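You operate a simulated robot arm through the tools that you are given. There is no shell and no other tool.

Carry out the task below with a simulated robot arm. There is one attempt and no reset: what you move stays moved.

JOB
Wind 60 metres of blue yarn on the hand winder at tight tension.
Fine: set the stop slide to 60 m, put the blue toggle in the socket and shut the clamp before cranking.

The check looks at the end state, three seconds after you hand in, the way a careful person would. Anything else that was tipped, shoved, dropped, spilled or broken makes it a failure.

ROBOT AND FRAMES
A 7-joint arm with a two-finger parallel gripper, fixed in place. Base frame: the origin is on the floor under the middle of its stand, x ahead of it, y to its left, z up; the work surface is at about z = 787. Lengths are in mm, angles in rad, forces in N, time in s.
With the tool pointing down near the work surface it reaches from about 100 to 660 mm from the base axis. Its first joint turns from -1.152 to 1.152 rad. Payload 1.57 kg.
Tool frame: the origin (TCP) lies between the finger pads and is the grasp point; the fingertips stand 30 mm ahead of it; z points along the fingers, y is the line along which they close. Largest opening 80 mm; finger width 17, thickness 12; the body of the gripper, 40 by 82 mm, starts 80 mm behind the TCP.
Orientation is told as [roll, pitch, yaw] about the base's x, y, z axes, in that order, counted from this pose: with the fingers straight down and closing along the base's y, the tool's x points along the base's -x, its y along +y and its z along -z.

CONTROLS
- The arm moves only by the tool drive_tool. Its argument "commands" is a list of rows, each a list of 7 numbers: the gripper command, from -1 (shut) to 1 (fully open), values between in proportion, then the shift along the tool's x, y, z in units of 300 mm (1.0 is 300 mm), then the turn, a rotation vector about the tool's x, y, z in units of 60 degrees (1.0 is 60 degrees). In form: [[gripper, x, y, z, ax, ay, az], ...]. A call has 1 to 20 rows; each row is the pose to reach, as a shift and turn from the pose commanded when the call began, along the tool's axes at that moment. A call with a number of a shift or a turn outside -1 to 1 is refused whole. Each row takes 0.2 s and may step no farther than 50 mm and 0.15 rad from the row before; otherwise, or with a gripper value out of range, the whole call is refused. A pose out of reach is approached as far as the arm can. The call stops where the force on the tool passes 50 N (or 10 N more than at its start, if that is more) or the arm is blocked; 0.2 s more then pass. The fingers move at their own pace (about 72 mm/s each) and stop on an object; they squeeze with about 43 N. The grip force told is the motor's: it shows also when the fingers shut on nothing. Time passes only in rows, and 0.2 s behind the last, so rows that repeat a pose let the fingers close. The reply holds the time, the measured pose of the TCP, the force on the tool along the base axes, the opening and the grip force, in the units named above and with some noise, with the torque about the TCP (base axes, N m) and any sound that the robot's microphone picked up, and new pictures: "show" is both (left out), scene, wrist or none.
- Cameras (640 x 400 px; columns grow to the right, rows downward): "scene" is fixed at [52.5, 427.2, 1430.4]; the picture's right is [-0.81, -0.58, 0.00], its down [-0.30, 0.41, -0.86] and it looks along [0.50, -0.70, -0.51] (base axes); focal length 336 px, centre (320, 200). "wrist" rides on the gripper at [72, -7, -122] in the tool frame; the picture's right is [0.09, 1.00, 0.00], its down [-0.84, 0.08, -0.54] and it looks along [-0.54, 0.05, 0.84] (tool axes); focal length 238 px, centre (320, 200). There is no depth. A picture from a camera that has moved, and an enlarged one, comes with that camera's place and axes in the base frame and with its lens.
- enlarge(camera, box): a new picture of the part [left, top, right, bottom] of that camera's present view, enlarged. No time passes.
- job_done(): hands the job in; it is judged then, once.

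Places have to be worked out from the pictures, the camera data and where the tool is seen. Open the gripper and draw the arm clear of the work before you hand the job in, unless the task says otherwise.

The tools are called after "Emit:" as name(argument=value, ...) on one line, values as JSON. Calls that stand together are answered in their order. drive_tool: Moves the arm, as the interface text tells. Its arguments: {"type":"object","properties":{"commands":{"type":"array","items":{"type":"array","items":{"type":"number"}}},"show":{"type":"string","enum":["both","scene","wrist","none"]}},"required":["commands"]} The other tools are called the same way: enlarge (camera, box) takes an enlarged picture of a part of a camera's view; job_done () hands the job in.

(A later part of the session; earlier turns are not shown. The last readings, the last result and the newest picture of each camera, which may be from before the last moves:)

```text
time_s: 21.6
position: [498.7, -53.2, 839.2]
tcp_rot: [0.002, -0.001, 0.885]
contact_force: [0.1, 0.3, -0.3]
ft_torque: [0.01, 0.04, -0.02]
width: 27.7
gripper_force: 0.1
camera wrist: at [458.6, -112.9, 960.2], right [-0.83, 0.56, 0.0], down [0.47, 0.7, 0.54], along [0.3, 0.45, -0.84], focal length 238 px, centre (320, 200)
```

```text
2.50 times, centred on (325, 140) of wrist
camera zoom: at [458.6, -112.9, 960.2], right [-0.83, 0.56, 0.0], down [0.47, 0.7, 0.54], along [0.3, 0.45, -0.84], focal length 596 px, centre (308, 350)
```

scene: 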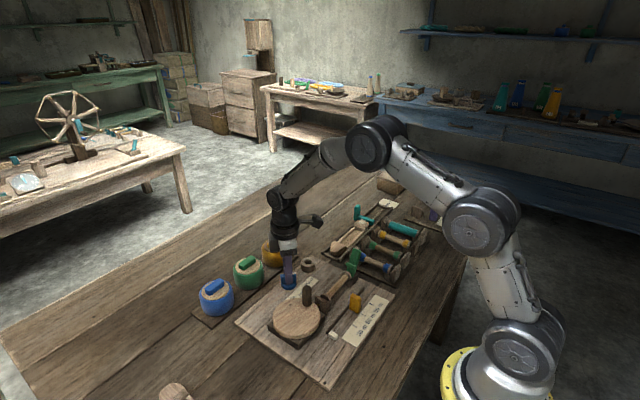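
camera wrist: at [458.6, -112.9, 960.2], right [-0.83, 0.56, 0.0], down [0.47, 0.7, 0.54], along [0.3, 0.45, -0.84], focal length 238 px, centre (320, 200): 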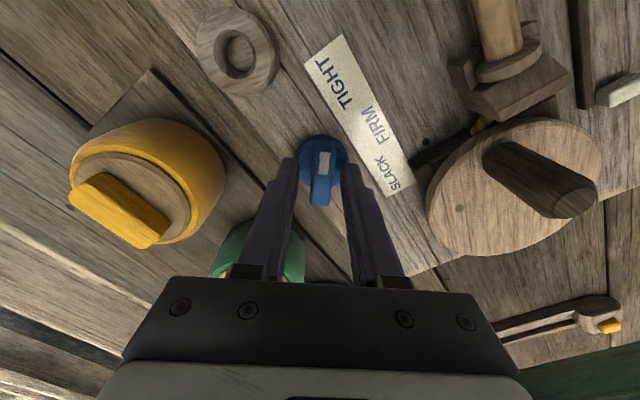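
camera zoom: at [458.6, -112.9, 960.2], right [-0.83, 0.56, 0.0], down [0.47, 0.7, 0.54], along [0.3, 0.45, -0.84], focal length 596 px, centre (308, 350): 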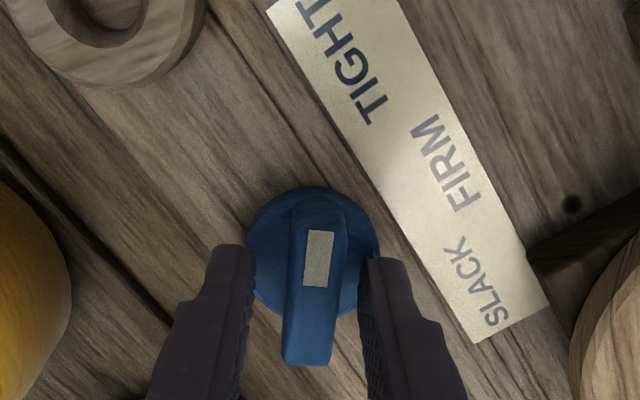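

The knob rests at TIGHT. Next I'll lift and go over the blue toggle near (590,99), with the fingers turned to close along x across the bar, and look from above.

Emit:
drive_tool(commands=[[-0.3, 0, 0, -0.13, 0, 0, 0], [-0.3, 0, 0, -0.28, 0, 0, 0], [0, 0, 0, -0.373, 0, 0, 0], [0, -0.14, 0.02, -0.373, 0, 0, -0.13], [0, -0.28, 0.04, -0.373, 0, 0, -0.26], [0, -0.42, 0.06, -0.373, 0, 0, -0.4], [0, -0.53, 0.075, -0.373, 0, 0, -0.53], [0, -0.584, 0.083, -0.373, 0, 0, -0.657], [0, -0.584, 0.083, -0.373, 0, 0, -0.657]], show="both")

Emit:
enlarge(camera="wrist", box=[220, 80, 430, 220])

Emit:
enlarge(camera="scene", box=[180, 220, 300, 320])

```text
time_s: 23.6
position: [591.4, 98.9, 950.0]
tcp_rot: [0.002, 0.0, 1.573]
contact_force: [0.1, 0.3, 0.2]
ft_torque: [0.06, 0.0, -0.02]
width: 39.9
gripper_force: 0.1
camera wrist: at [597.7, 27.0, 1071.0], right [-1.0, -0.09, 0.0], down [-0.08, 0.84, 0.54], along [-0.05, 0.54, -0.84], focal length 238 px, centre (320, 200)
```

scene: 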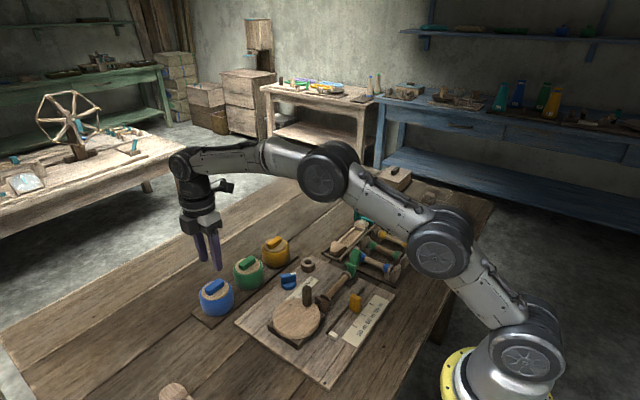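
wrist: 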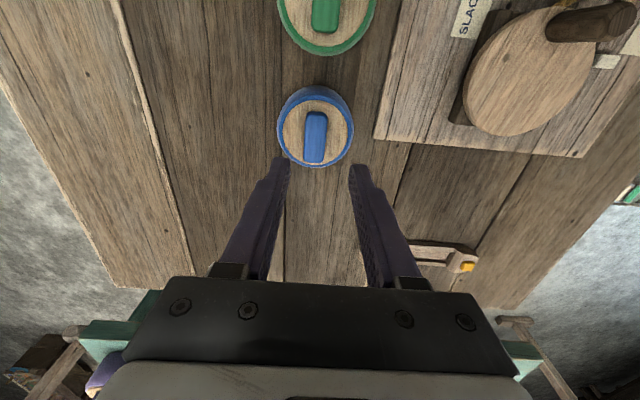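

```text
2.86 times, centred on (325, 150) of wrist
camera zoom: at [597.7, 27.0, 1071.0], right [-1.0, -0.09, 0.0], down [-0.08, 0.84, 0.54], along [-0.05, 0.54, -0.84], focal length 681 px, centre (306, 343)
```

zoom: 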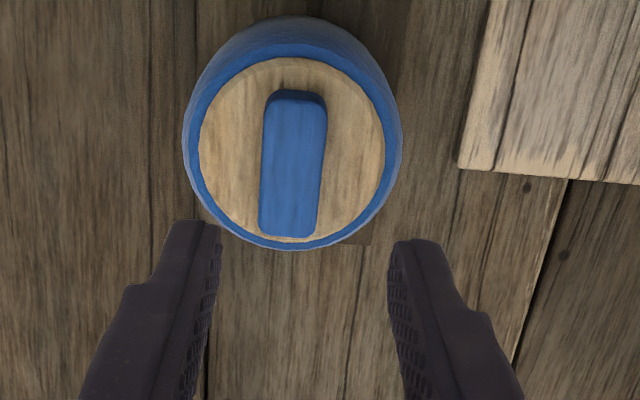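

```text
4.00 times, centred on (240, 270) of scene
camera zoom: at [52.5, 427.3, 1430.4], right [-0.81, -0.58, 0.0], down [-0.3, 0.41, -0.86], along [0.5, -0.7, -0.51], focal length 1344 px, centre (640, -80)
```

zoom: 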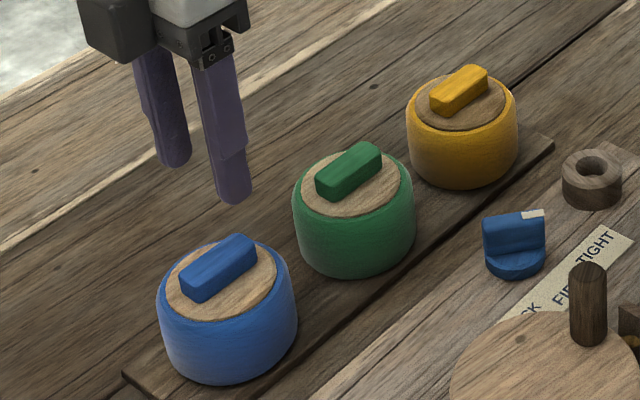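

The toggle's top is at about (596.5,101.5,849), about 20 mm wide in x and 47 mm long in y. I'll shift over it and lower until the tips are just above the toggle's top level to check.

Emit:
drive_tool(commands=[[0, -0.008, -0.0173, 0.08, 0, 0, 0], [0, -0.008, -0.0173, 0.16, 0, 0, 0], [0, -0.008, -0.0173, 0.22, 0, 0, 0], [0, -0.008, -0.0173, 0.24, 0, 0, 0], [0, -0.008, -0.0173, 0.24, 0, 0, 0]], show="both")

Emit:
enlarge(camera="wrist", box=[220, 80, 430, 220])

Emit:
enlarge(camera="scene", box=[170, 230, 290, 330])

```text
time_s: 24.8
position: [595.9, 102.7, 877.2]
tcp_rot: [0.001, 0.0, 1.57]
contact_force: [0.7, -0.5, -0.6]
ft_torque: [-0.02, -0.01, -0.01]
width: 40.1
gripper_force: 0.1
camera wrist: at [603.0, 29.9, 998.6], right [-1.0, -0.09, 0.0], down [-0.08, 0.84, 0.54], along [-0.05, 0.54, -0.84], focal length 238 px, centre (320, 200)
```

scene: 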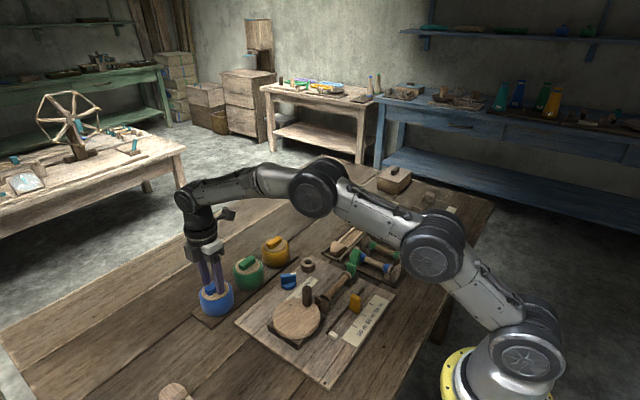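
wrist: 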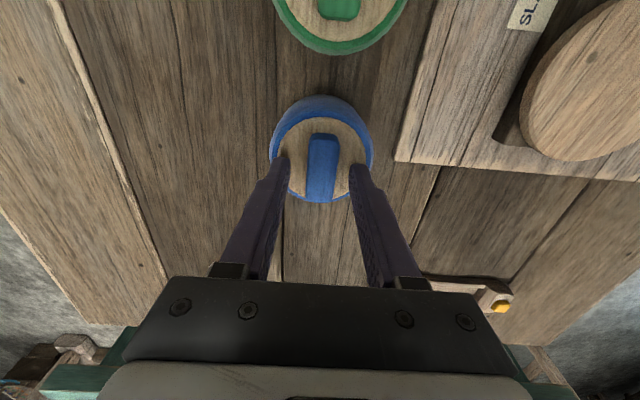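

```text
2.86 times, centred on (325, 150) of wrist
camera zoom: at [603.0, 29.9, 998.6], right [-1.0, -0.09, 0.0], down [-0.08, 0.84, 0.54], along [-0.05, 0.54, -0.84], focal length 681 px, centre (306, 343)
```

zoom: 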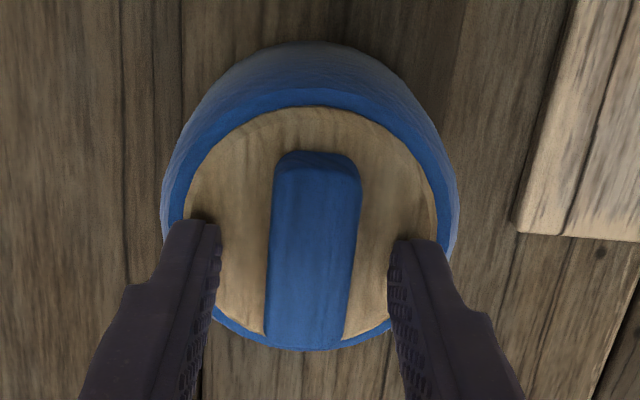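

```text
4.00 times, centred on (230, 280) of scene
camera zoom: at [52.5, 427.2, 1430.4], right [-0.81, -0.58, 0.0], down [-0.3, 0.41, -0.86], along [0.5, -0.7, -0.51], focal length 1344 px, centre (680, -120)
```

zoom: 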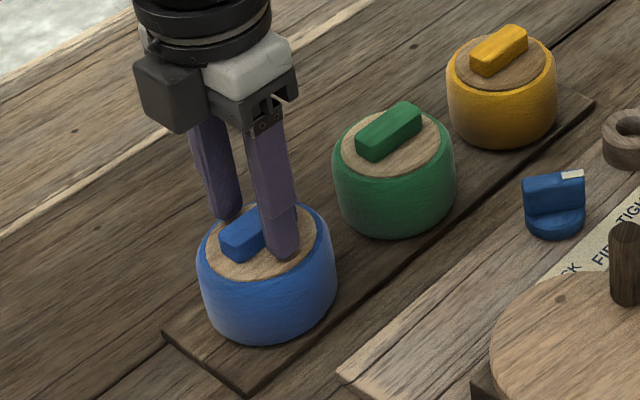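

Tips are now level with the toggle's top, straddling it with about 8 mm on each side; the lid is at z≈834. I'll lower 10 mm (tips about 3 mm above the lid) and close on the toggle.

Emit:
drive_tool(commands=[[0, -0.004, 0.004, 0.015, 0, 0, 0], [0, -0.004, 0.004, 0.034, 0, 0, 0], [0, -0.004, 0.004, 0.034, 0, 0, 0], [-0.5, -0.004, 0.004, 0.034, 0, 0, 0], [-1, -0.004, 0.004, 0.034, 0, 0, 0], [-1, -0.004, 0.004, 0.034, 0, 0, 0], [-1, -0.004, 0.004, 0.034, 0, 0, 0]], show="both")

Emit:
enlarge(camera="wrist", box=[220, 80, 430, 220])

Emit:
enlarge(camera="scene", box=[170, 230, 290, 330])

```text
time_s: 26.4
position: [594.4, 104.1, 873.8]
tcp_rot: [-0.005, -0.002, 1.57]
contact_force: [-16.2, 0.1, 36.9]
ft_torque: [-0.08, 0.95, -0.03]
width: 18.2
gripper_force: 32.3
camera wrist: at [601.8, 31.7, 994.3], right [-1.0, -0.09, -0.01], down [-0.08, 0.84, 0.54], along [-0.05, 0.54, -0.84], focal length 238 px, centre (320, 200)
```

scene: 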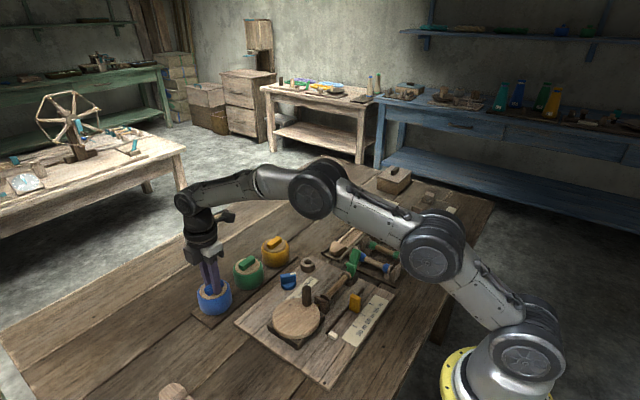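
wrist: 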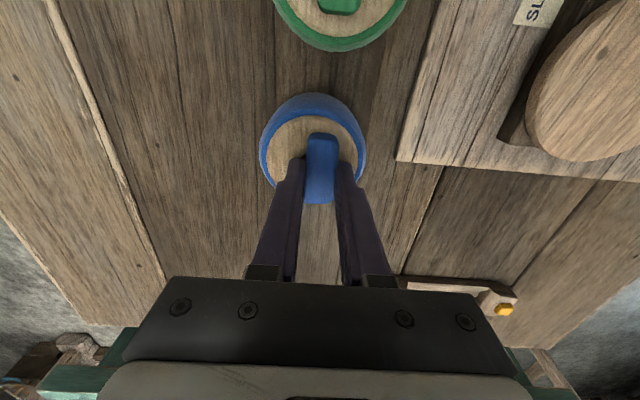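

```text
2.86 times, centred on (325, 150) of wrist
camera zoom: at [601.8, 31.7, 994.3], right [-1.0, -0.09, -0.01], down [-0.08, 0.84, 0.54], along [-0.05, 0.54, -0.84], focal length 681 px, centre (306, 343)
```

zoom: 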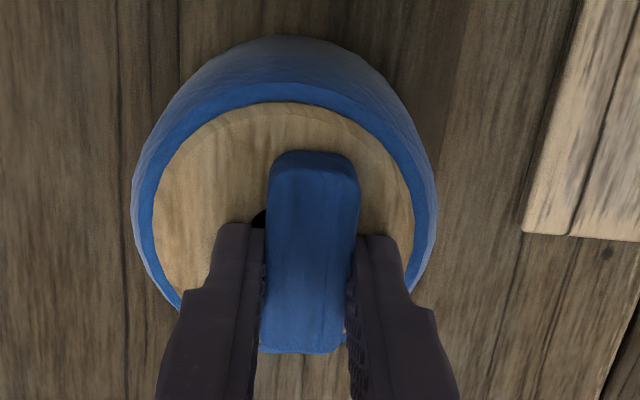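

```text
4.00 times, centred on (230, 280) of scene
camera zoom: at [51.4, 427.1, 1430.4], right [-0.81, -0.58, 0.0], down [-0.3, 0.41, -0.86], along [0.5, -0.7, -0.51], focal length 1344 px, centre (680, -120)
```

zoom: 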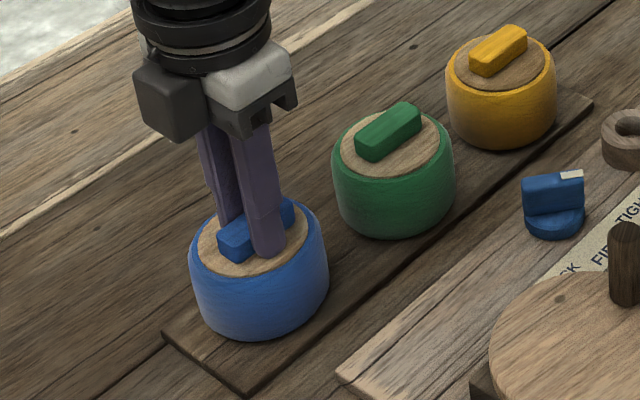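

The fingertips met the lid sooner than thought (37 N upward, lid near z≈843), and closing dragged the pot about 4–5 mm in +x. I'll relieve the pressing by raising the command a little while holding the toggle, and look.

Emit:
drive_tool(commands=[[-1, 0, 0, -0.01, 0, 0, 0], [-1, 0, 0, -0.02, 0, 0, 0], [-1, 0, 0, -0.02, 0, 0, 0]], show="both")

Emit:
enlarge(camera="wrist", box=[220, 80, 430, 220])

Emit:
enlarge(camera="scene", box=[170, 230, 290, 330])

```text
time_s: 27.2
position: [595.6, 104.0, 874.2]
tcp_rot: [-0.003, 0.0, 1.572]
contact_force: [1.9, 4.9, 10.9]
ft_torque: [0.13, 0.07, -0.05]
width: 18.2
gripper_force: 32.6
camera wrist: at [602.3, 31.6, 994.4], right [-1.0, -0.09, 0.0], down [-0.08, 0.84, 0.54], along [-0.05, 0.54, -0.84], focal length 238 px, centre (320, 200)
```

scene: 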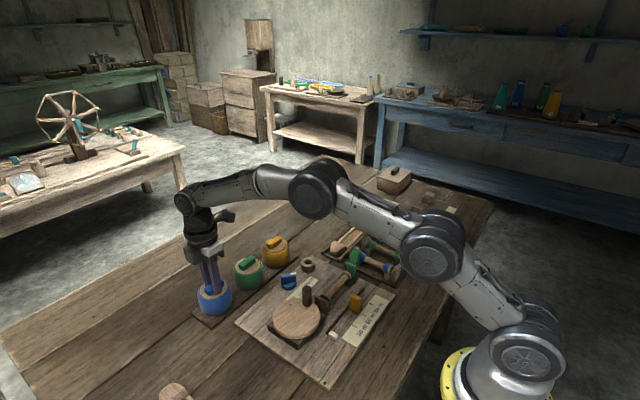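
wrist: 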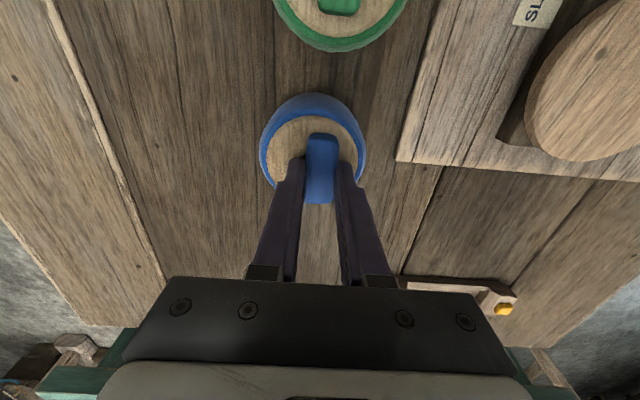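

```text
2.86 times, centred on (325, 150) of wrist
camera zoom: at [602.3, 31.6, 994.4], right [-1.0, -0.09, 0.0], down [-0.08, 0.84, 0.54], along [-0.05, 0.54, -0.84], focal length 681 px, centre (306, 343)
```

zoom: 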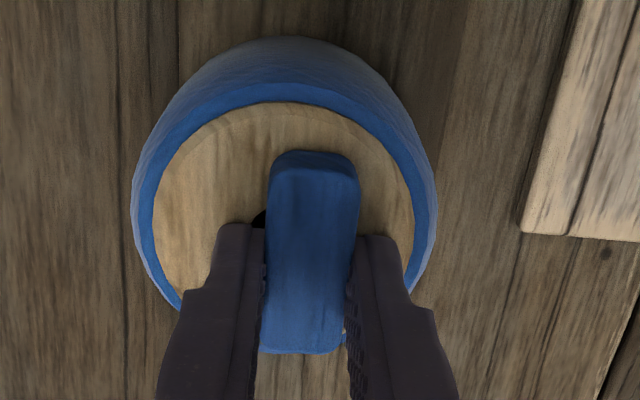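

```text
4.00 times, centred on (230, 280) of scene
camera zoom: at [52.4, 427.3, 1430.3], right [-0.81, -0.58, 0.0], down [-0.3, 0.41, -0.86], along [0.5, -0.7, -0.51], focal length 1344 px, centre (680, -120)
```

zoom: 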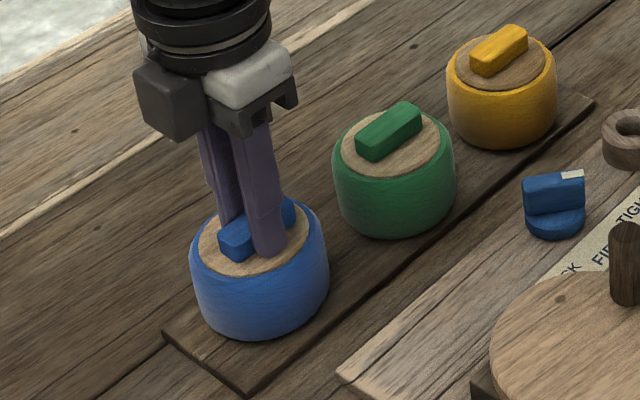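

The lid height is about z≈844 and the toggle is held firmly (18.2 mm). A dark hole in the lid peeks out beside the toggle. I'll lift straight up 45 mm and look at what hangs below it.

Emit:
drive_tool(commands=[[-1, 0, 0, -0.03, 0, 0, 0], [-1, 0, 0, -0.06, 0, 0, 0], [-1, 0, 0, -0.1, 0, 0, 0], [-1, 0, 0, -0.15, 0, 0, 0], [-1, 0, 0, -0.17, 0, 0, 0], [-1, 0, 0, -0.17, 0, 0, 0]], show="both")

Emit:
enlarge(camera="wrist", box=[220, 80, 430, 220])

Emit:
enlarge(camera="scene", box=[170, 230, 290, 330])

```text
time_s: 28.6
position: [595.0, 103.0, 924.4]
tcp_rot: [0.001, 0.0, 1.571]
contact_force: [-0.3, -0.4, 0.0]
ft_torque: [0.0, -0.03, -0.02]
width: 18.2
gripper_force: 32.7
camera wrist: at [602.1, 30.2, 1046.9], right [-1.0, -0.09, 0.0], down [-0.08, 0.84, 0.54], along [-0.05, 0.54, -0.84], focal length 238 px, centre (320, 200)
```

scene: 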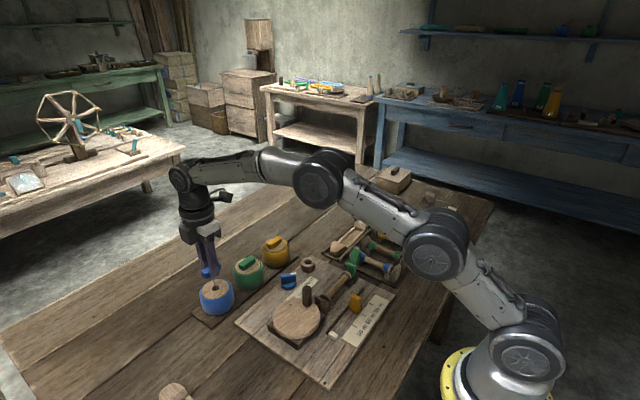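
wrist: 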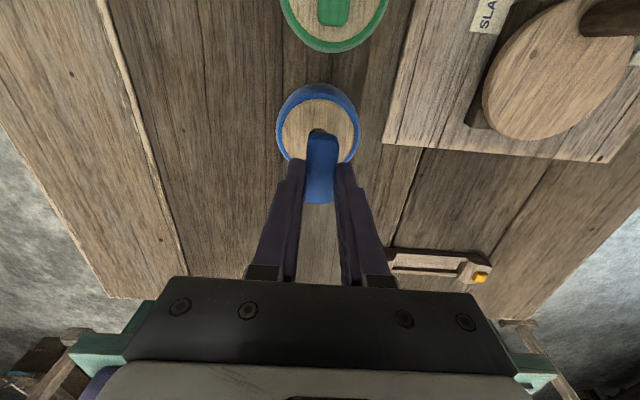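

```text
2.86 times, centred on (325, 150) of wrist
camera zoom: at [602.1, 30.2, 1046.9], right [-1.0, -0.09, 0.0], down [-0.08, 0.84, 0.54], along [-0.05, 0.54, -0.84], focal length 681 px, centre (306, 343)
```

zoom: 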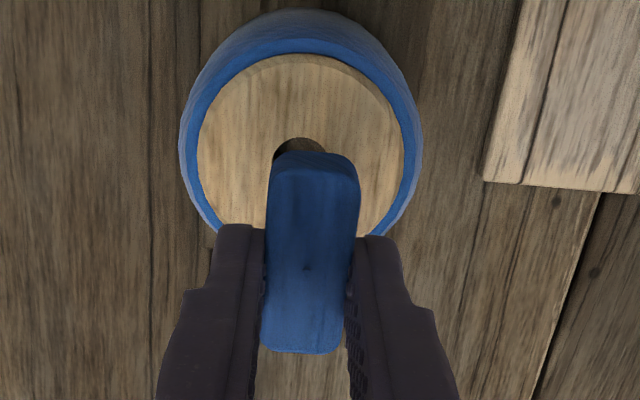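

```text
4.00 times, centred on (230, 280) of scene
camera zoom: at [52.5, 427.2, 1430.4], right [-0.81, -0.58, 0.0], down [-0.3, 0.41, -0.86], along [0.5, -0.7, -0.51], focal length 1344 px, centre (680, -120)
```

zoom: 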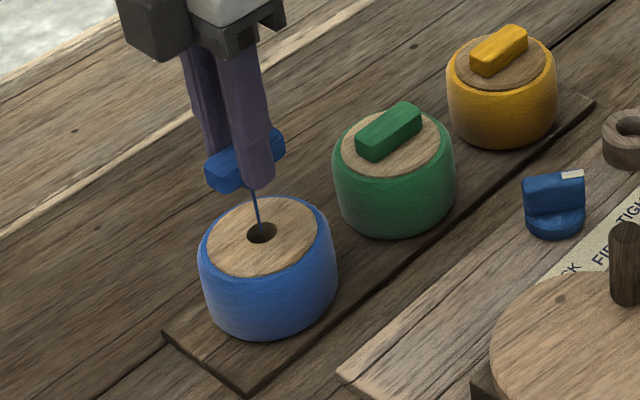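

The blue toggle is free; a thread runs from its underside to the pot's hole and the pot sits back at its place. I'll raise a bit and yaw 35° so that the scene camera can see beneath the toggle between the fingers.

Emit:
drive_tool(commands=[[-1, 0, 0, -0.05, 0, 0, -0.12], [-1, 0, 0, -0.1, 0, 0, -0.25], [-1, 0, 0, -0.12, 0, 0, -0.38], [-1, 0, 0, -0.12, 0, 0, -0.5], [-1, 0, 0, -0.12, 0, 0, -0.593], [-1, 0, 0, -0.12, 0, 0, -0.593]], show="scene")

Emit:
enlarge(camera="scene", box=[170, 220, 270, 300])

Emit:
enlarge(camera="scene", box=[270, 240, 350, 300])

```text
time_s: 30.0
position: [597.2, 101.0, 960.9]
tcp_rot: [0.0, -0.001, 2.195]
contact_force: [0.4, -0.9, 0.3]
ft_torque: [-0.01, 0.0, -0.01]
width: 17.9
gripper_force: 33.0
```

scene: 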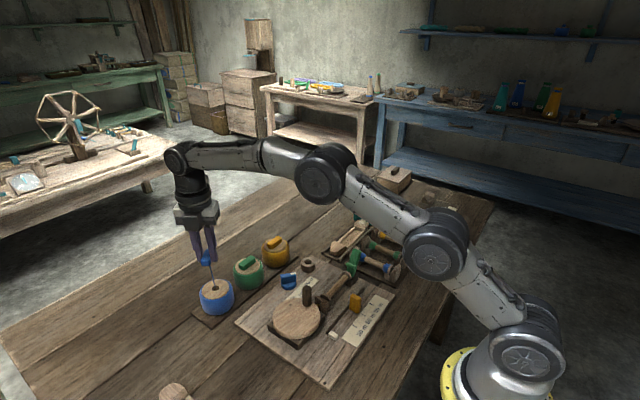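

```text
5.00 times, centred on (220, 260) of scene
camera zoom: at [52.5, 427.2, 1430.4], right [-0.81, -0.58, 0.0], down [-0.3, 0.41, -0.86], along [0.5, -0.7, -0.51], focal length 1679 px, centre (820, -100)
```

zoom: 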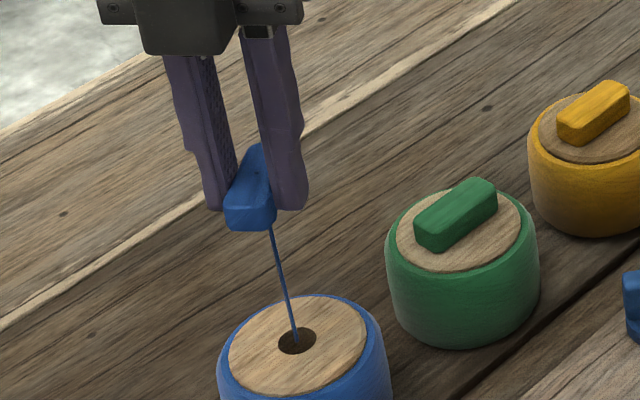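

```text
6.67 times, centred on (310, 270) of scene
camera zoom: at [52.5, 427.2, 1430.4], right [-0.81, -0.58, 0.0], down [-0.3, 0.41, -0.86], along [0.5, -0.7, -0.51], focal length 2239 px, centre (387, -267)
```

zoom: 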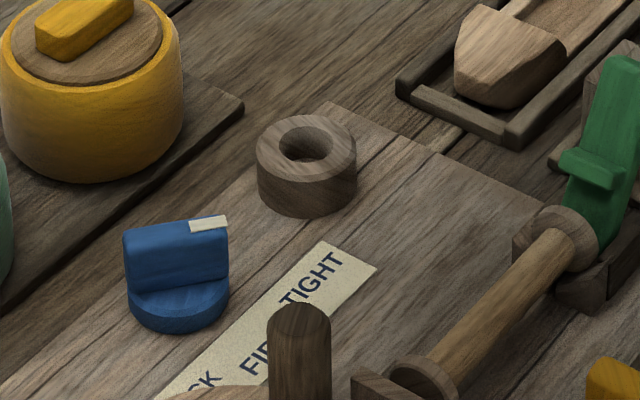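

The thread is dispensed freely. I need to know whether the toggle has a peg below; I'll enlarge strongly on the toggle and on the socket ring.

Emit:
enlarge(camera="scene", box=[195, 240, 231, 268])

Emit:
enlarge(camera="scene", box=[290, 250, 330, 276])

Emit:
enlarge(camera="scene", box=[225, 245, 275, 290])

```text
14.29 times, centred on (213, 254) of scene
camera zoom: at [52.5, 427.2, 1430.4], right [-0.81, -0.58, 0.0], down [-0.3, 0.41, -0.86], along [0.5, -0.7, -0.51], focal length 4798 px, centre (1849, -571)
```

zoom: 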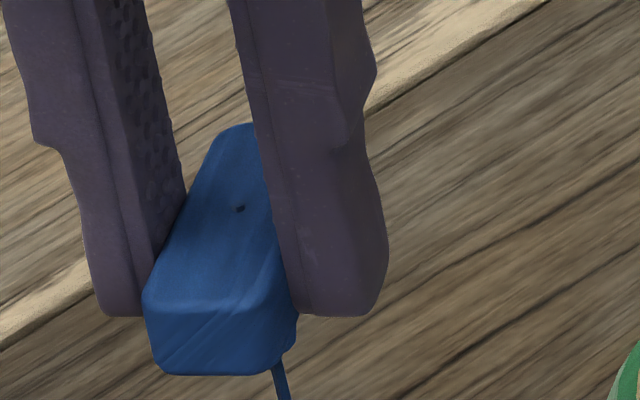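

```text
15.38 times, centred on (310, 263) of scene
camera zoom: at [52.5, 427.2, 1430.4], right [-0.81, -0.58, 0.0], down [-0.3, 0.41, -0.86], along [0.5, -0.7, -0.51], focal length 5167 px, centre (474, -769)
```

zoom: 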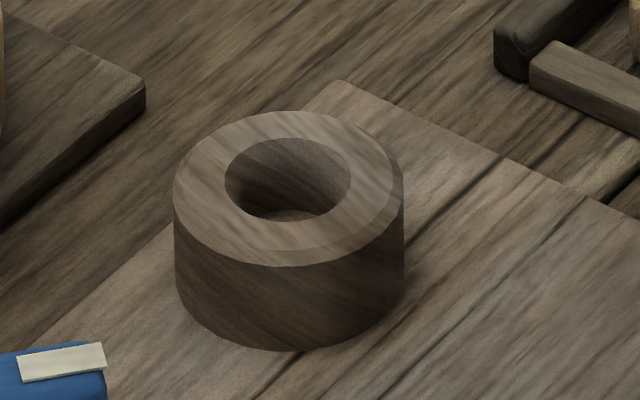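

```text
8.89 times, centred on (250, 268) of scene
camera zoom: at [52.5, 427.2, 1430.4], right [-0.81, -0.58, 0.0], down [-0.3, 0.41, -0.86], along [0.5, -0.7, -0.51], focal length 2986 px, centre (942, -400)
```

zoom: 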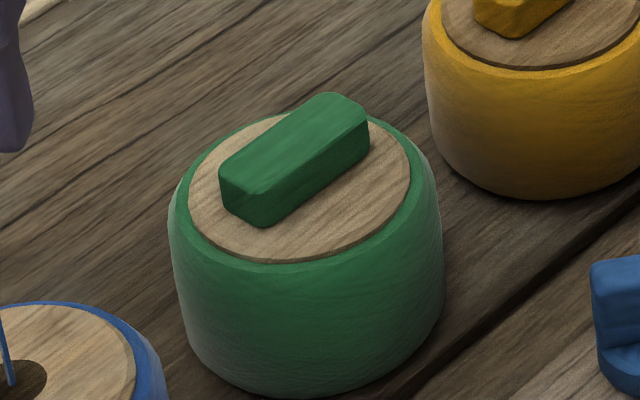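

No peg is visible from this side; the socket's hole measures about 22 mm across and the toggle is 18 × 14 × 47 mm. To be sure, I'll move the held toggle up and back and tilt the gripper so that the scene camera sees its underside.

Emit:
drive_tool(commands=[[-1, -0.035, 0.108, -0.05, 0, 0, 0], [-1, -0.07, 0.215, -0.1, 0, 0, 0], [-1, -0.104, 0.323, -0.133, 0, 0, 0], [-1, -0.104, 0.323, -0.133, 0, -0.13, 0], [-1, -0.104, 0.323, -0.133, 0, -0.26, 0], [-1, -0.104, 0.323, -0.133, 0, -0.39, 0], [-1, -0.104, 0.323, -0.133, 0, -0.52, 0], [-1, -0.104, 0.323, -0.133, 0, -0.65, 0], [-1, -0.104, 0.323, -0.133, 0, -0.75, 0], [-1, -0.104, 0.323, -0.133, 0, -0.75, 0]], show="scene")

```text
time_s: 32.2
position: [497.8, 70.4, 1001.2]
tcp_rot: [0.0, -0.787, 2.192]
contact_force: [0.0, -0.4, 0.2]
ft_torque: [0.0, -0.01, 0.01]
width: 18.2
gripper_force: 33.6
```

scene: 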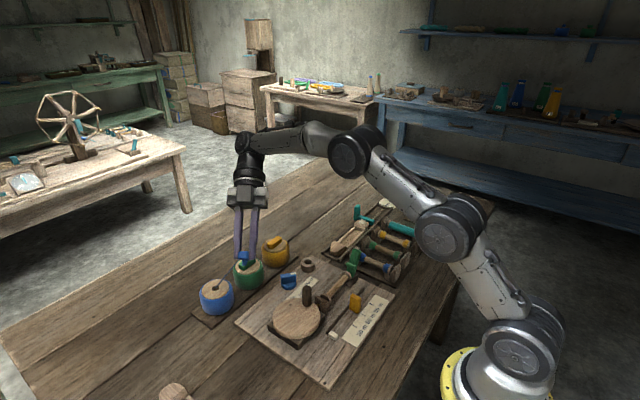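

Emit:
enlarge(camera="scene", box=[225, 235, 265, 263])

Emit:
enlarge(camera="scene", box=[190, 220, 310, 310])

```text
14.29 times, centred on (245, 249) of scene
camera zoom: at [52.6, 427.2, 1430.4], right [-0.81, -0.58, 0.0], down [-0.3, 0.41, -0.86], along [0.5, -0.7, -0.51], focal length 4798 px, centre (1391, -500)
```

zoom: 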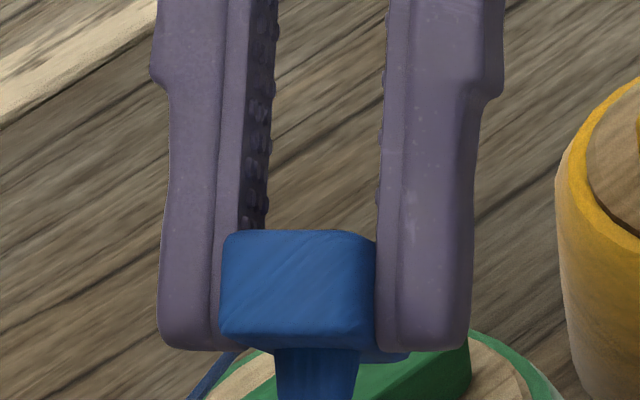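

```text
4.44 times, centred on (250, 265) of scene
camera zoom: at [52.6, 427.2, 1430.4], right [-0.81, -0.58, 0.0], down [-0.3, 0.41, -0.86], along [0.5, -0.7, -0.51], focal length 1493 px, centre (631, -89)
```

zoom: 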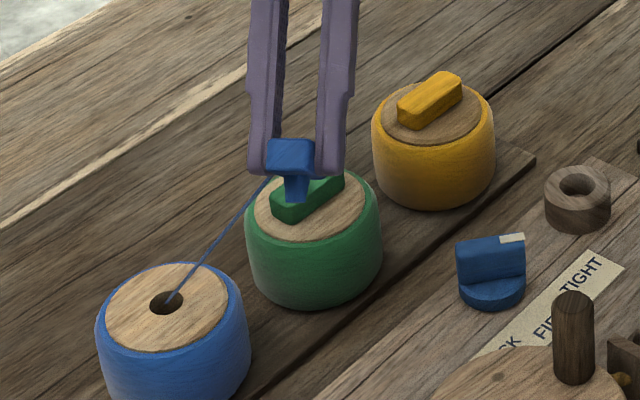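

There is a peg under the toggle, about 12 mm thick. I'll enlarge the region to see its length and where it sits along the bar.

Emit:
enlarge(camera="scene", box=[230, 240, 270, 268])

Emit:
enlarge(camera="wrist", box=[240, 100, 400, 220])

```text
14.29 times, centred on (250, 254) of scene
camera zoom: at [52.6, 427.2, 1430.4], right [-0.81, -0.58, 0.0], down [-0.3, 0.41, -0.86], along [0.5, -0.7, -0.51], focal length 4798 px, centre (1320, -571)
```

zoom: 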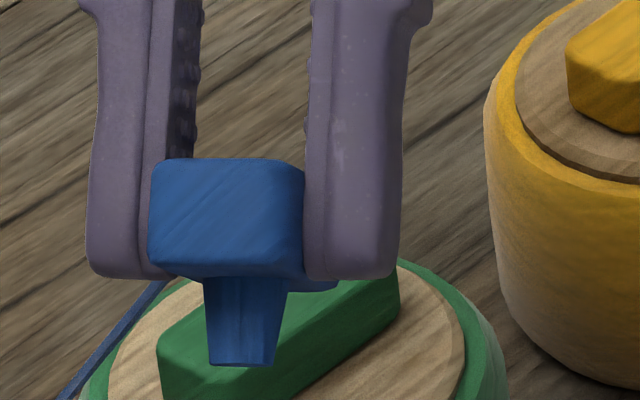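

```text
3.33 times, centred on (320, 160) of wrist
camera zoom: at [583.5, -37.0, 1036.0], right [-0.77, -0.63, -0.07], down [-0.18, 0.12, 0.98], along [-0.61, 0.77, -0.21], focal length 794 px, centre (320, 333)
```

zoom: 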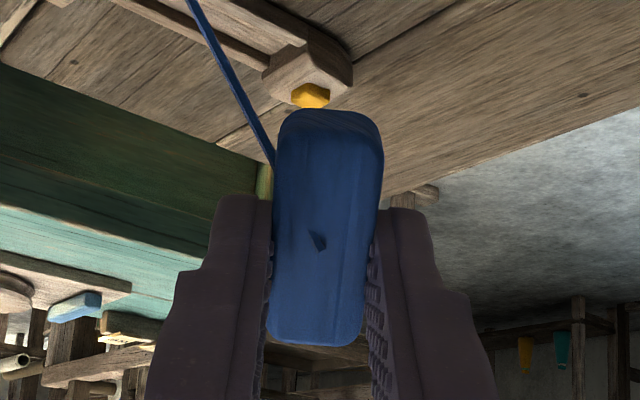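

The peg is about 12 mm long and tapers from 12 to 10 mm, so it drops into the ring's 22 mm hole. From several views the ring is at about (496,−134.5), top z≈812. I'll first tilt the gripper back upright.

Emit:
drive_tool(commands=[[-1, 0, 0, 0, 0, 0.13, 0], [-1, 0, 0, 0, 0, 0.26, 0], [-1, 0, 0, 0, 0, 0.39, 0], [-1, 0, 0, 0, 0, 0.52, 0], [-1, 0, 0, 0, 0, 0.65, 0], [-1, 0, 0, 0, 0, 0.75, 0], [-1, 0, 0, 0, 0, 0.75, 0]], show="none")

```text
time_s: 33.8
position: [498.2, 70.5, 1002.0]
tcp_rot: [0.001, 0.0, 2.191]
contact_force: [0.6, 0.2, -0.7]
ft_torque: [0.02, -0.04, 0.0]
width: 18.1
gripper_force: 32.3
```

The gripper is upright again with the toggle held. Now I'll travel above the socket ring (TCP about (496,−131,900)) with yaw 90° and look.

Emit:
drive_tool(commands=[[-1, 0.11, 0.08, 0, 0, 0, 0.1], [-1, 0.22, 0.16, 0.03, 0, 0, 0.2], [-1, 0.33, 0.24, 0.08, 0, 0, 0.32], [-1, 0.43, 0.315, 0.15, 0, 0, 0.44], [-1, 0.51, 0.37, 0.22, 0, 0, 0.54], [-1, 0.541, 0.395, 0.29, 0, 0, 0.593], [-1, 0.541, 0.395, 0.333, 0, 0, 0.593], [-1, 0.541, 0.395, 0.333, 0, 0, 0.593]], show="both")

Emit:
enlarge(camera="wrist", box=[220, 80, 430, 220])

Emit:
enlarge(camera="scene", box=[270, 215, 350, 275])

```text
time_s: 35.6
position: [494.8, -129.7, 900.9]
tcp_rot: [0.001, 0.001, 1.57]
contact_force: [0.0, 0.2, 0.5]
ft_torque: [-0.03, 0.04, 0.05]
width: 18.3
gripper_force: 33.2
camera wrist: at [502.2, -201.5, 1022.4], right [-1.0, -0.09, 0.0], down [-0.08, 0.84, 0.54], along [-0.05, 0.54, -0.84], focal length 238 px, centre (320, 200)
```

scene: 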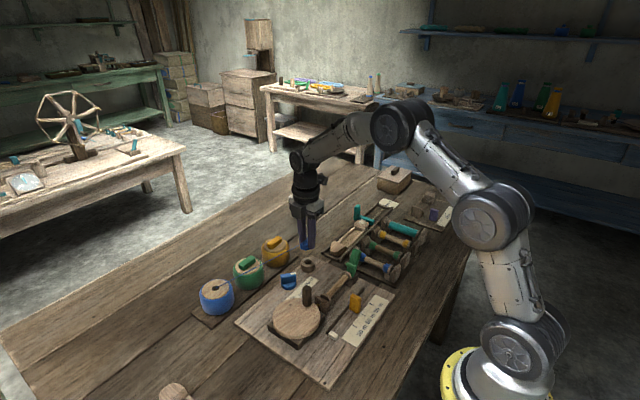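
wrist: 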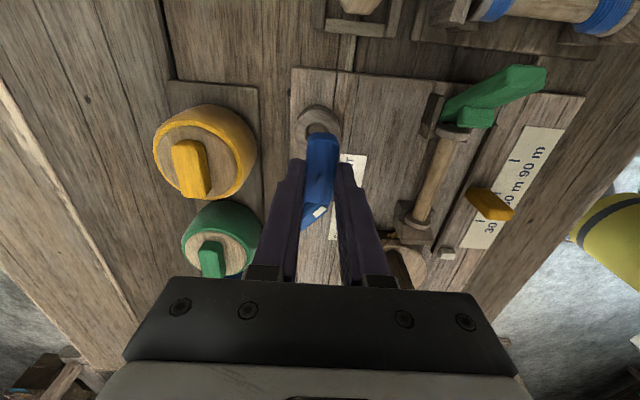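

```text
2.86 times, centred on (325, 150) of wrist
camera zoom: at [502.2, -201.5, 1022.4], right [-1.0, -0.09, 0.0], down [-0.08, 0.84, 0.54], along [-0.05, 0.54, -0.84], focal length 681 px, centre (306, 343)
```

zoom: 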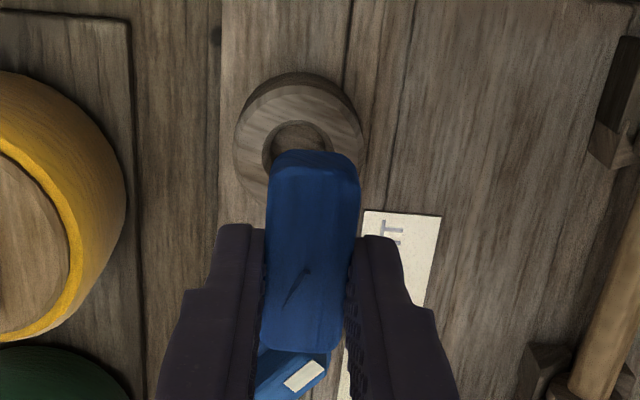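

```text
6.67 times, centred on (310, 245) of scene
camera zoom: at [52.5, 427.2, 1430.4], right [-0.81, -0.58, 0.0], down [-0.3, 0.41, -0.86], along [0.5, -0.7, -0.51], focal length 2239 px, centre (387, -100)
```

zoom: 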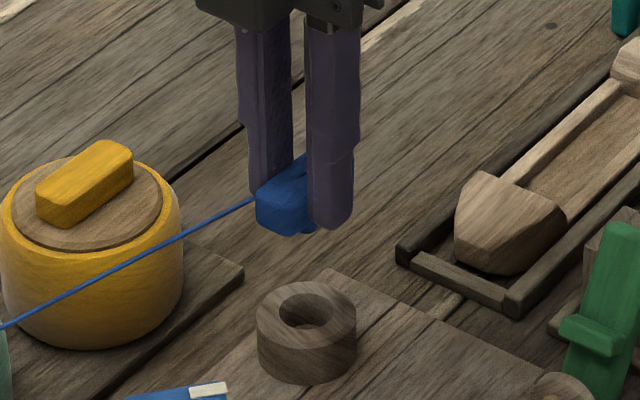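

The ring's hole centre lies, in the tool frame, at about (5.7,−3.6) mm with its top near z≈805, while the peg is at about (4,0.4). I'll correct by +1.7 in tool x and −3.8 in tool y, and lower until the peg is about 8 mm above the ring.

Emit:
drive_tool(commands=[[-1, 0.0057, -0.0127, 0.05, 0, 0, 0], [-1, 0.0057, -0.0127, 0.1, 0, 0, 0], [-1, 0.0057, -0.0127, 0.14, 0, 0, 0], [-1, 0.0057, -0.0127, 0.15, 0, 0, 0], [-1, 0.0057, -0.0127, 0.15, 0, 0, 0]], show="both")

Emit:
enlarge(camera="wrist", box=[220, 80, 430, 220])

Emit:
enlarge(camera="scene", box=[285, 235, 335, 275])

```text
time_s: 36.8
position: [500.1, -130.4, 855.2]
tcp_rot: [0.001, 0.0, 1.571]
contact_force: [-0.4, 0.4, -0.5]
ft_torque: [-0.03, -0.01, 0.02]
width: 18.5
gripper_force: 32.4
camera wrist: at [506.7, -203.5, 976.6], right [-1.0, -0.09, 0.0], down [-0.08, 0.84, 0.54], along [-0.05, 0.54, -0.84], focal length 238 px, centre (320, 200)
```

scene: 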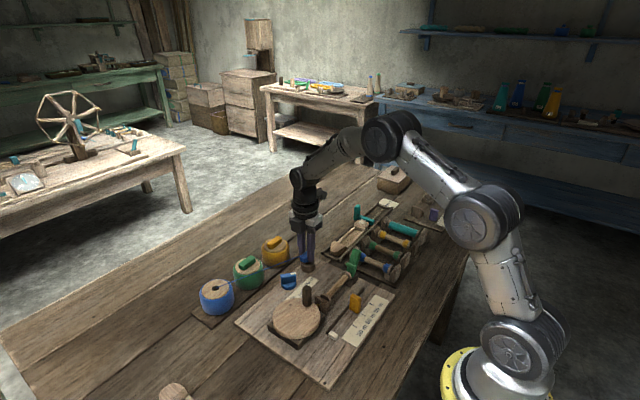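
wrist: 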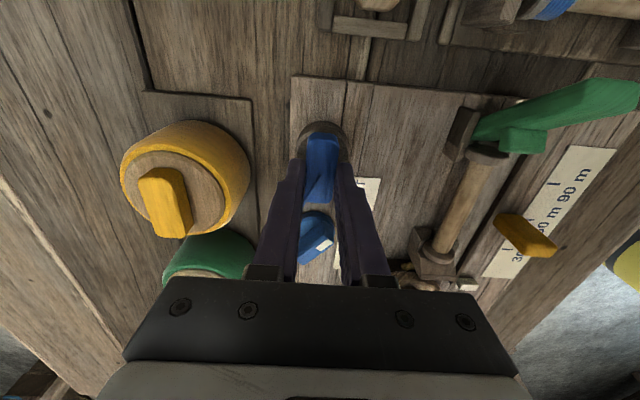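

```text
2.86 times, centred on (325, 150) of wrist
camera zoom: at [506.7, -203.5, 976.6], right [-1.0, -0.09, 0.0], down [-0.08, 0.84, 0.54], along [-0.05, 0.54, -0.84], focal length 681 px, centre (306, 343)
```

zoom: 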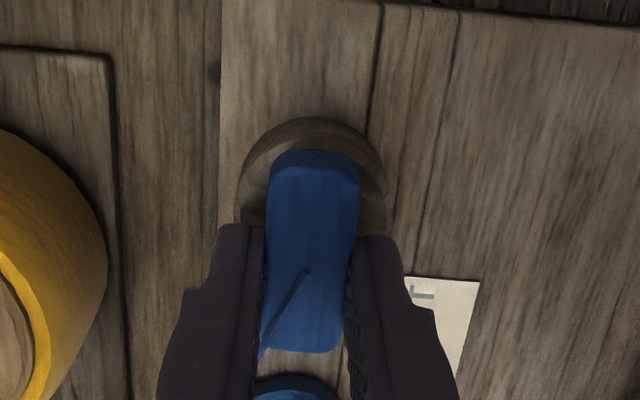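

```text
10.00 times, centred on (310, 255) of scene
camera zoom: at [52.5, 427.2, 1430.4], right [-0.81, -0.58, 0.0], down [-0.3, 0.41, -0.86], along [0.5, -0.7, -0.51], focal length 3359 px, centre (420, -350)
```

zoom: 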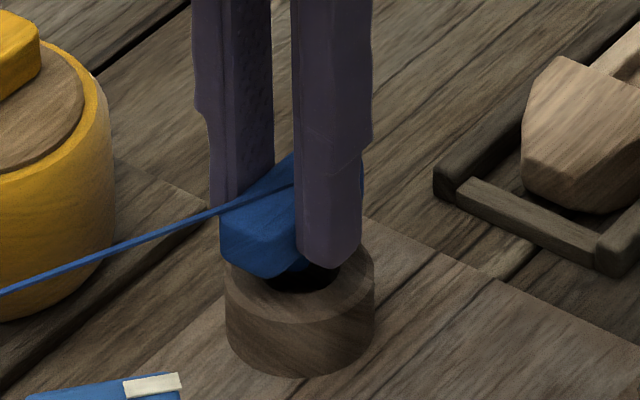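

The peg is right over the hole (within about 2 mm in both views). I'll nudge 1.5 mm in tool x and lower slowly until the toggle's bar seats on the ring.

Emit:
drive_tool(commands=[[-1, 0.005, 0.0023, 0.01, 0, 0, 0], [-1, 0.005, 0.0023, 0.025, 0, 0, 0], [-1, 0.005, 0.0023, 0.04, 0, 0, 0], [-1, 0.005, 0.0023, 0.05, 0, 0, 0], [-1, 0.005, 0.0023, 0.05, 0, 0, 0]], show="both")

Emit:
enlarge(camera="wrist", box=[220, 80, 430, 220])

Emit:
enlarge(camera="scene", box=[285, 235, 335, 275])

```text
time_s: 38.0
position: [498.9, -133.1, 841.3]
tcp_rot: [-0.003, -0.001, 1.569]
contact_force: [-4.7, -1.2, 9.7]
ft_torque: [0.04, 0.28, 0.02]
width: 18.0
gripper_force: 33.7
camera wrist: at [505.7, -205.2, 963.5], right [-1.0, -0.09, 0.0], down [-0.08, 0.84, 0.54], along [-0.05, 0.54, -0.84], focal length 238 px, centre (320, 200)
```

scene: 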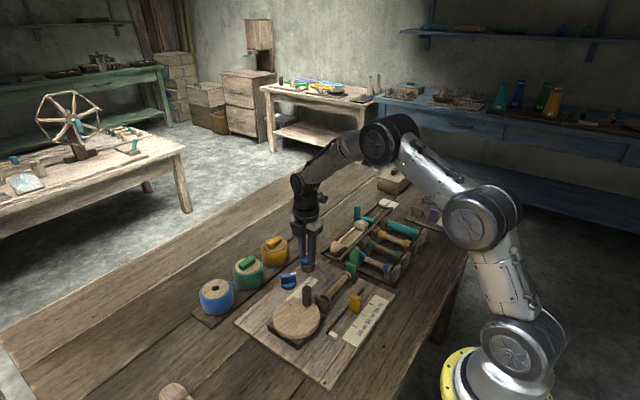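
wrist: 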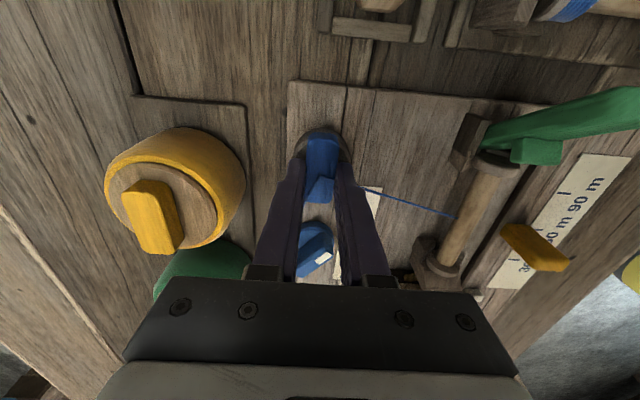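

```text
2.86 times, centred on (325, 150) of wrist
camera zoom: at [505.7, -205.2, 963.5], right [-1.0, -0.09, 0.0], down [-0.08, 0.84, 0.54], along [-0.05, 0.54, -0.84], focal length 681 px, centre (306, 343)
```

zoom: 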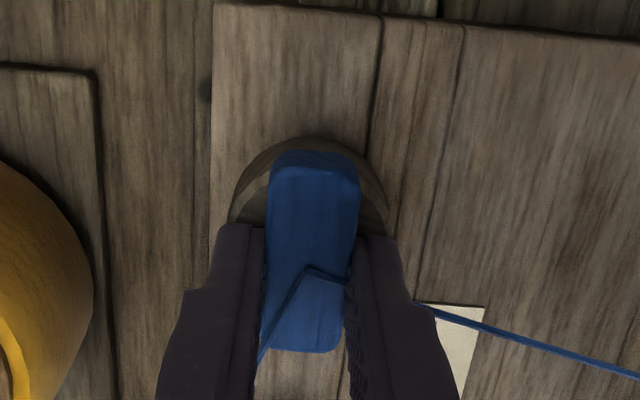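

```text
10.00 times, centred on (310, 255) of scene
camera zoom: at [52.3, 427.3, 1430.4], right [-0.81, -0.58, 0.0], down [-0.3, 0.41, -0.86], along [0.5, -0.7, -0.51], focal length 3359 px, centre (420, -350)
```

zoom: 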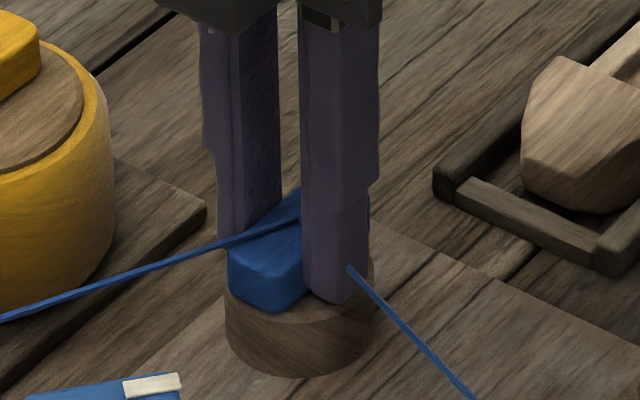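

A thread now also runs from the toggle to the bobbin, so it is seated in the socket (contact about 10 N). I'll ease up 1 mm and open the fingers.

Emit:
drive_tool(commands=[[-1, 0.005, 0, -0.003, 0, 0, 0], [-1, 0, 0, -0.003, 0, 0, 0], [-0.4, 0, 0, -0.003, 0, 0, 0], [0, 0, 0, -0.003, 0, 0, 0], [0, 0, 0, -0.003, 0, 0, 0]], show="both")

Emit:
enlarge(camera="wrist", box=[220, 80, 430, 220])

Emit:
enlarge(camera="scene", box=[285, 235, 335, 275])

```text
time_s: 39.2
position: [497.9, -132.8, 842.3]
tcp_rot: [0.0, 0.001, 1.571]
contact_force: [2.1, -0.2, 2.8]
ft_torque: [0.04, 0.02, 0.0]
width: 38.4
gripper_force: 0.1
camera wrist: at [505.7, -204.7, 963.5], right [-1.0, -0.09, 0.0], down [-0.08, 0.84, 0.54], along [-0.05, 0.54, -0.84], focal length 238 px, centre (320, 200)
```

scene: 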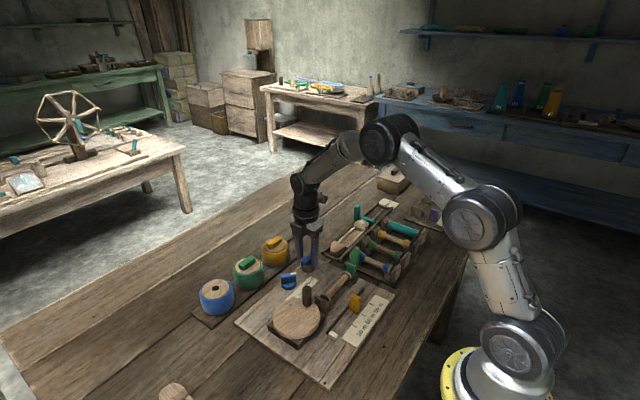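
wrist: 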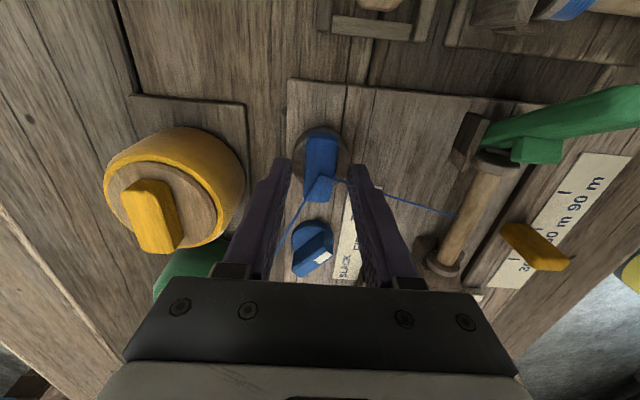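

```text
2.86 times, centred on (325, 150) of wrist
camera zoom: at [505.7, -204.7, 963.5], right [-1.0, -0.09, 0.0], down [-0.08, 0.84, 0.54], along [-0.05, 0.54, -0.84], focal length 681 px, centre (306, 343)
```

zoom: 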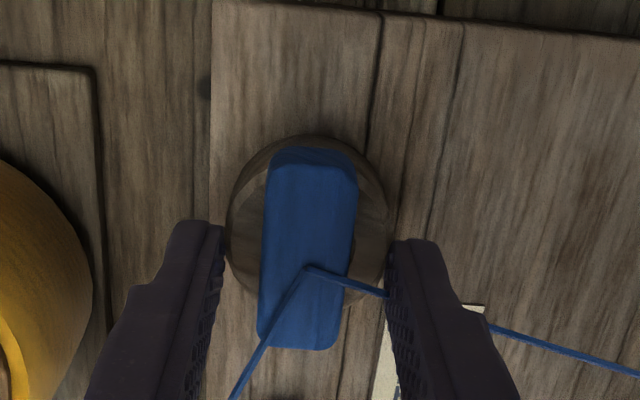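

```text
10.00 times, centred on (310, 255) of scene
camera zoom: at [52.5, 427.3, 1430.4], right [-0.81, -0.58, 0.0], down [-0.3, 0.41, -0.86], along [0.5, -0.7, -0.51], focal length 3359 px, centre (420, -350)
```

zoom: 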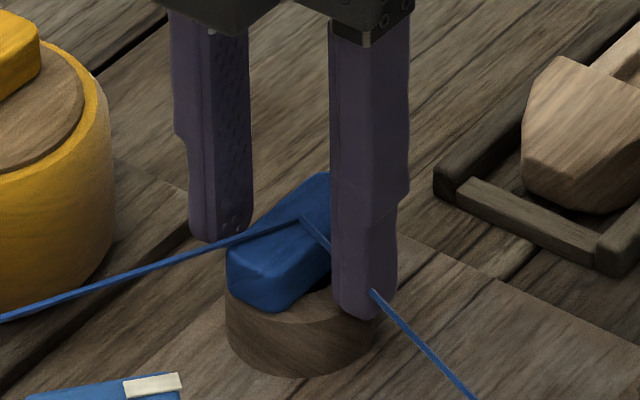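

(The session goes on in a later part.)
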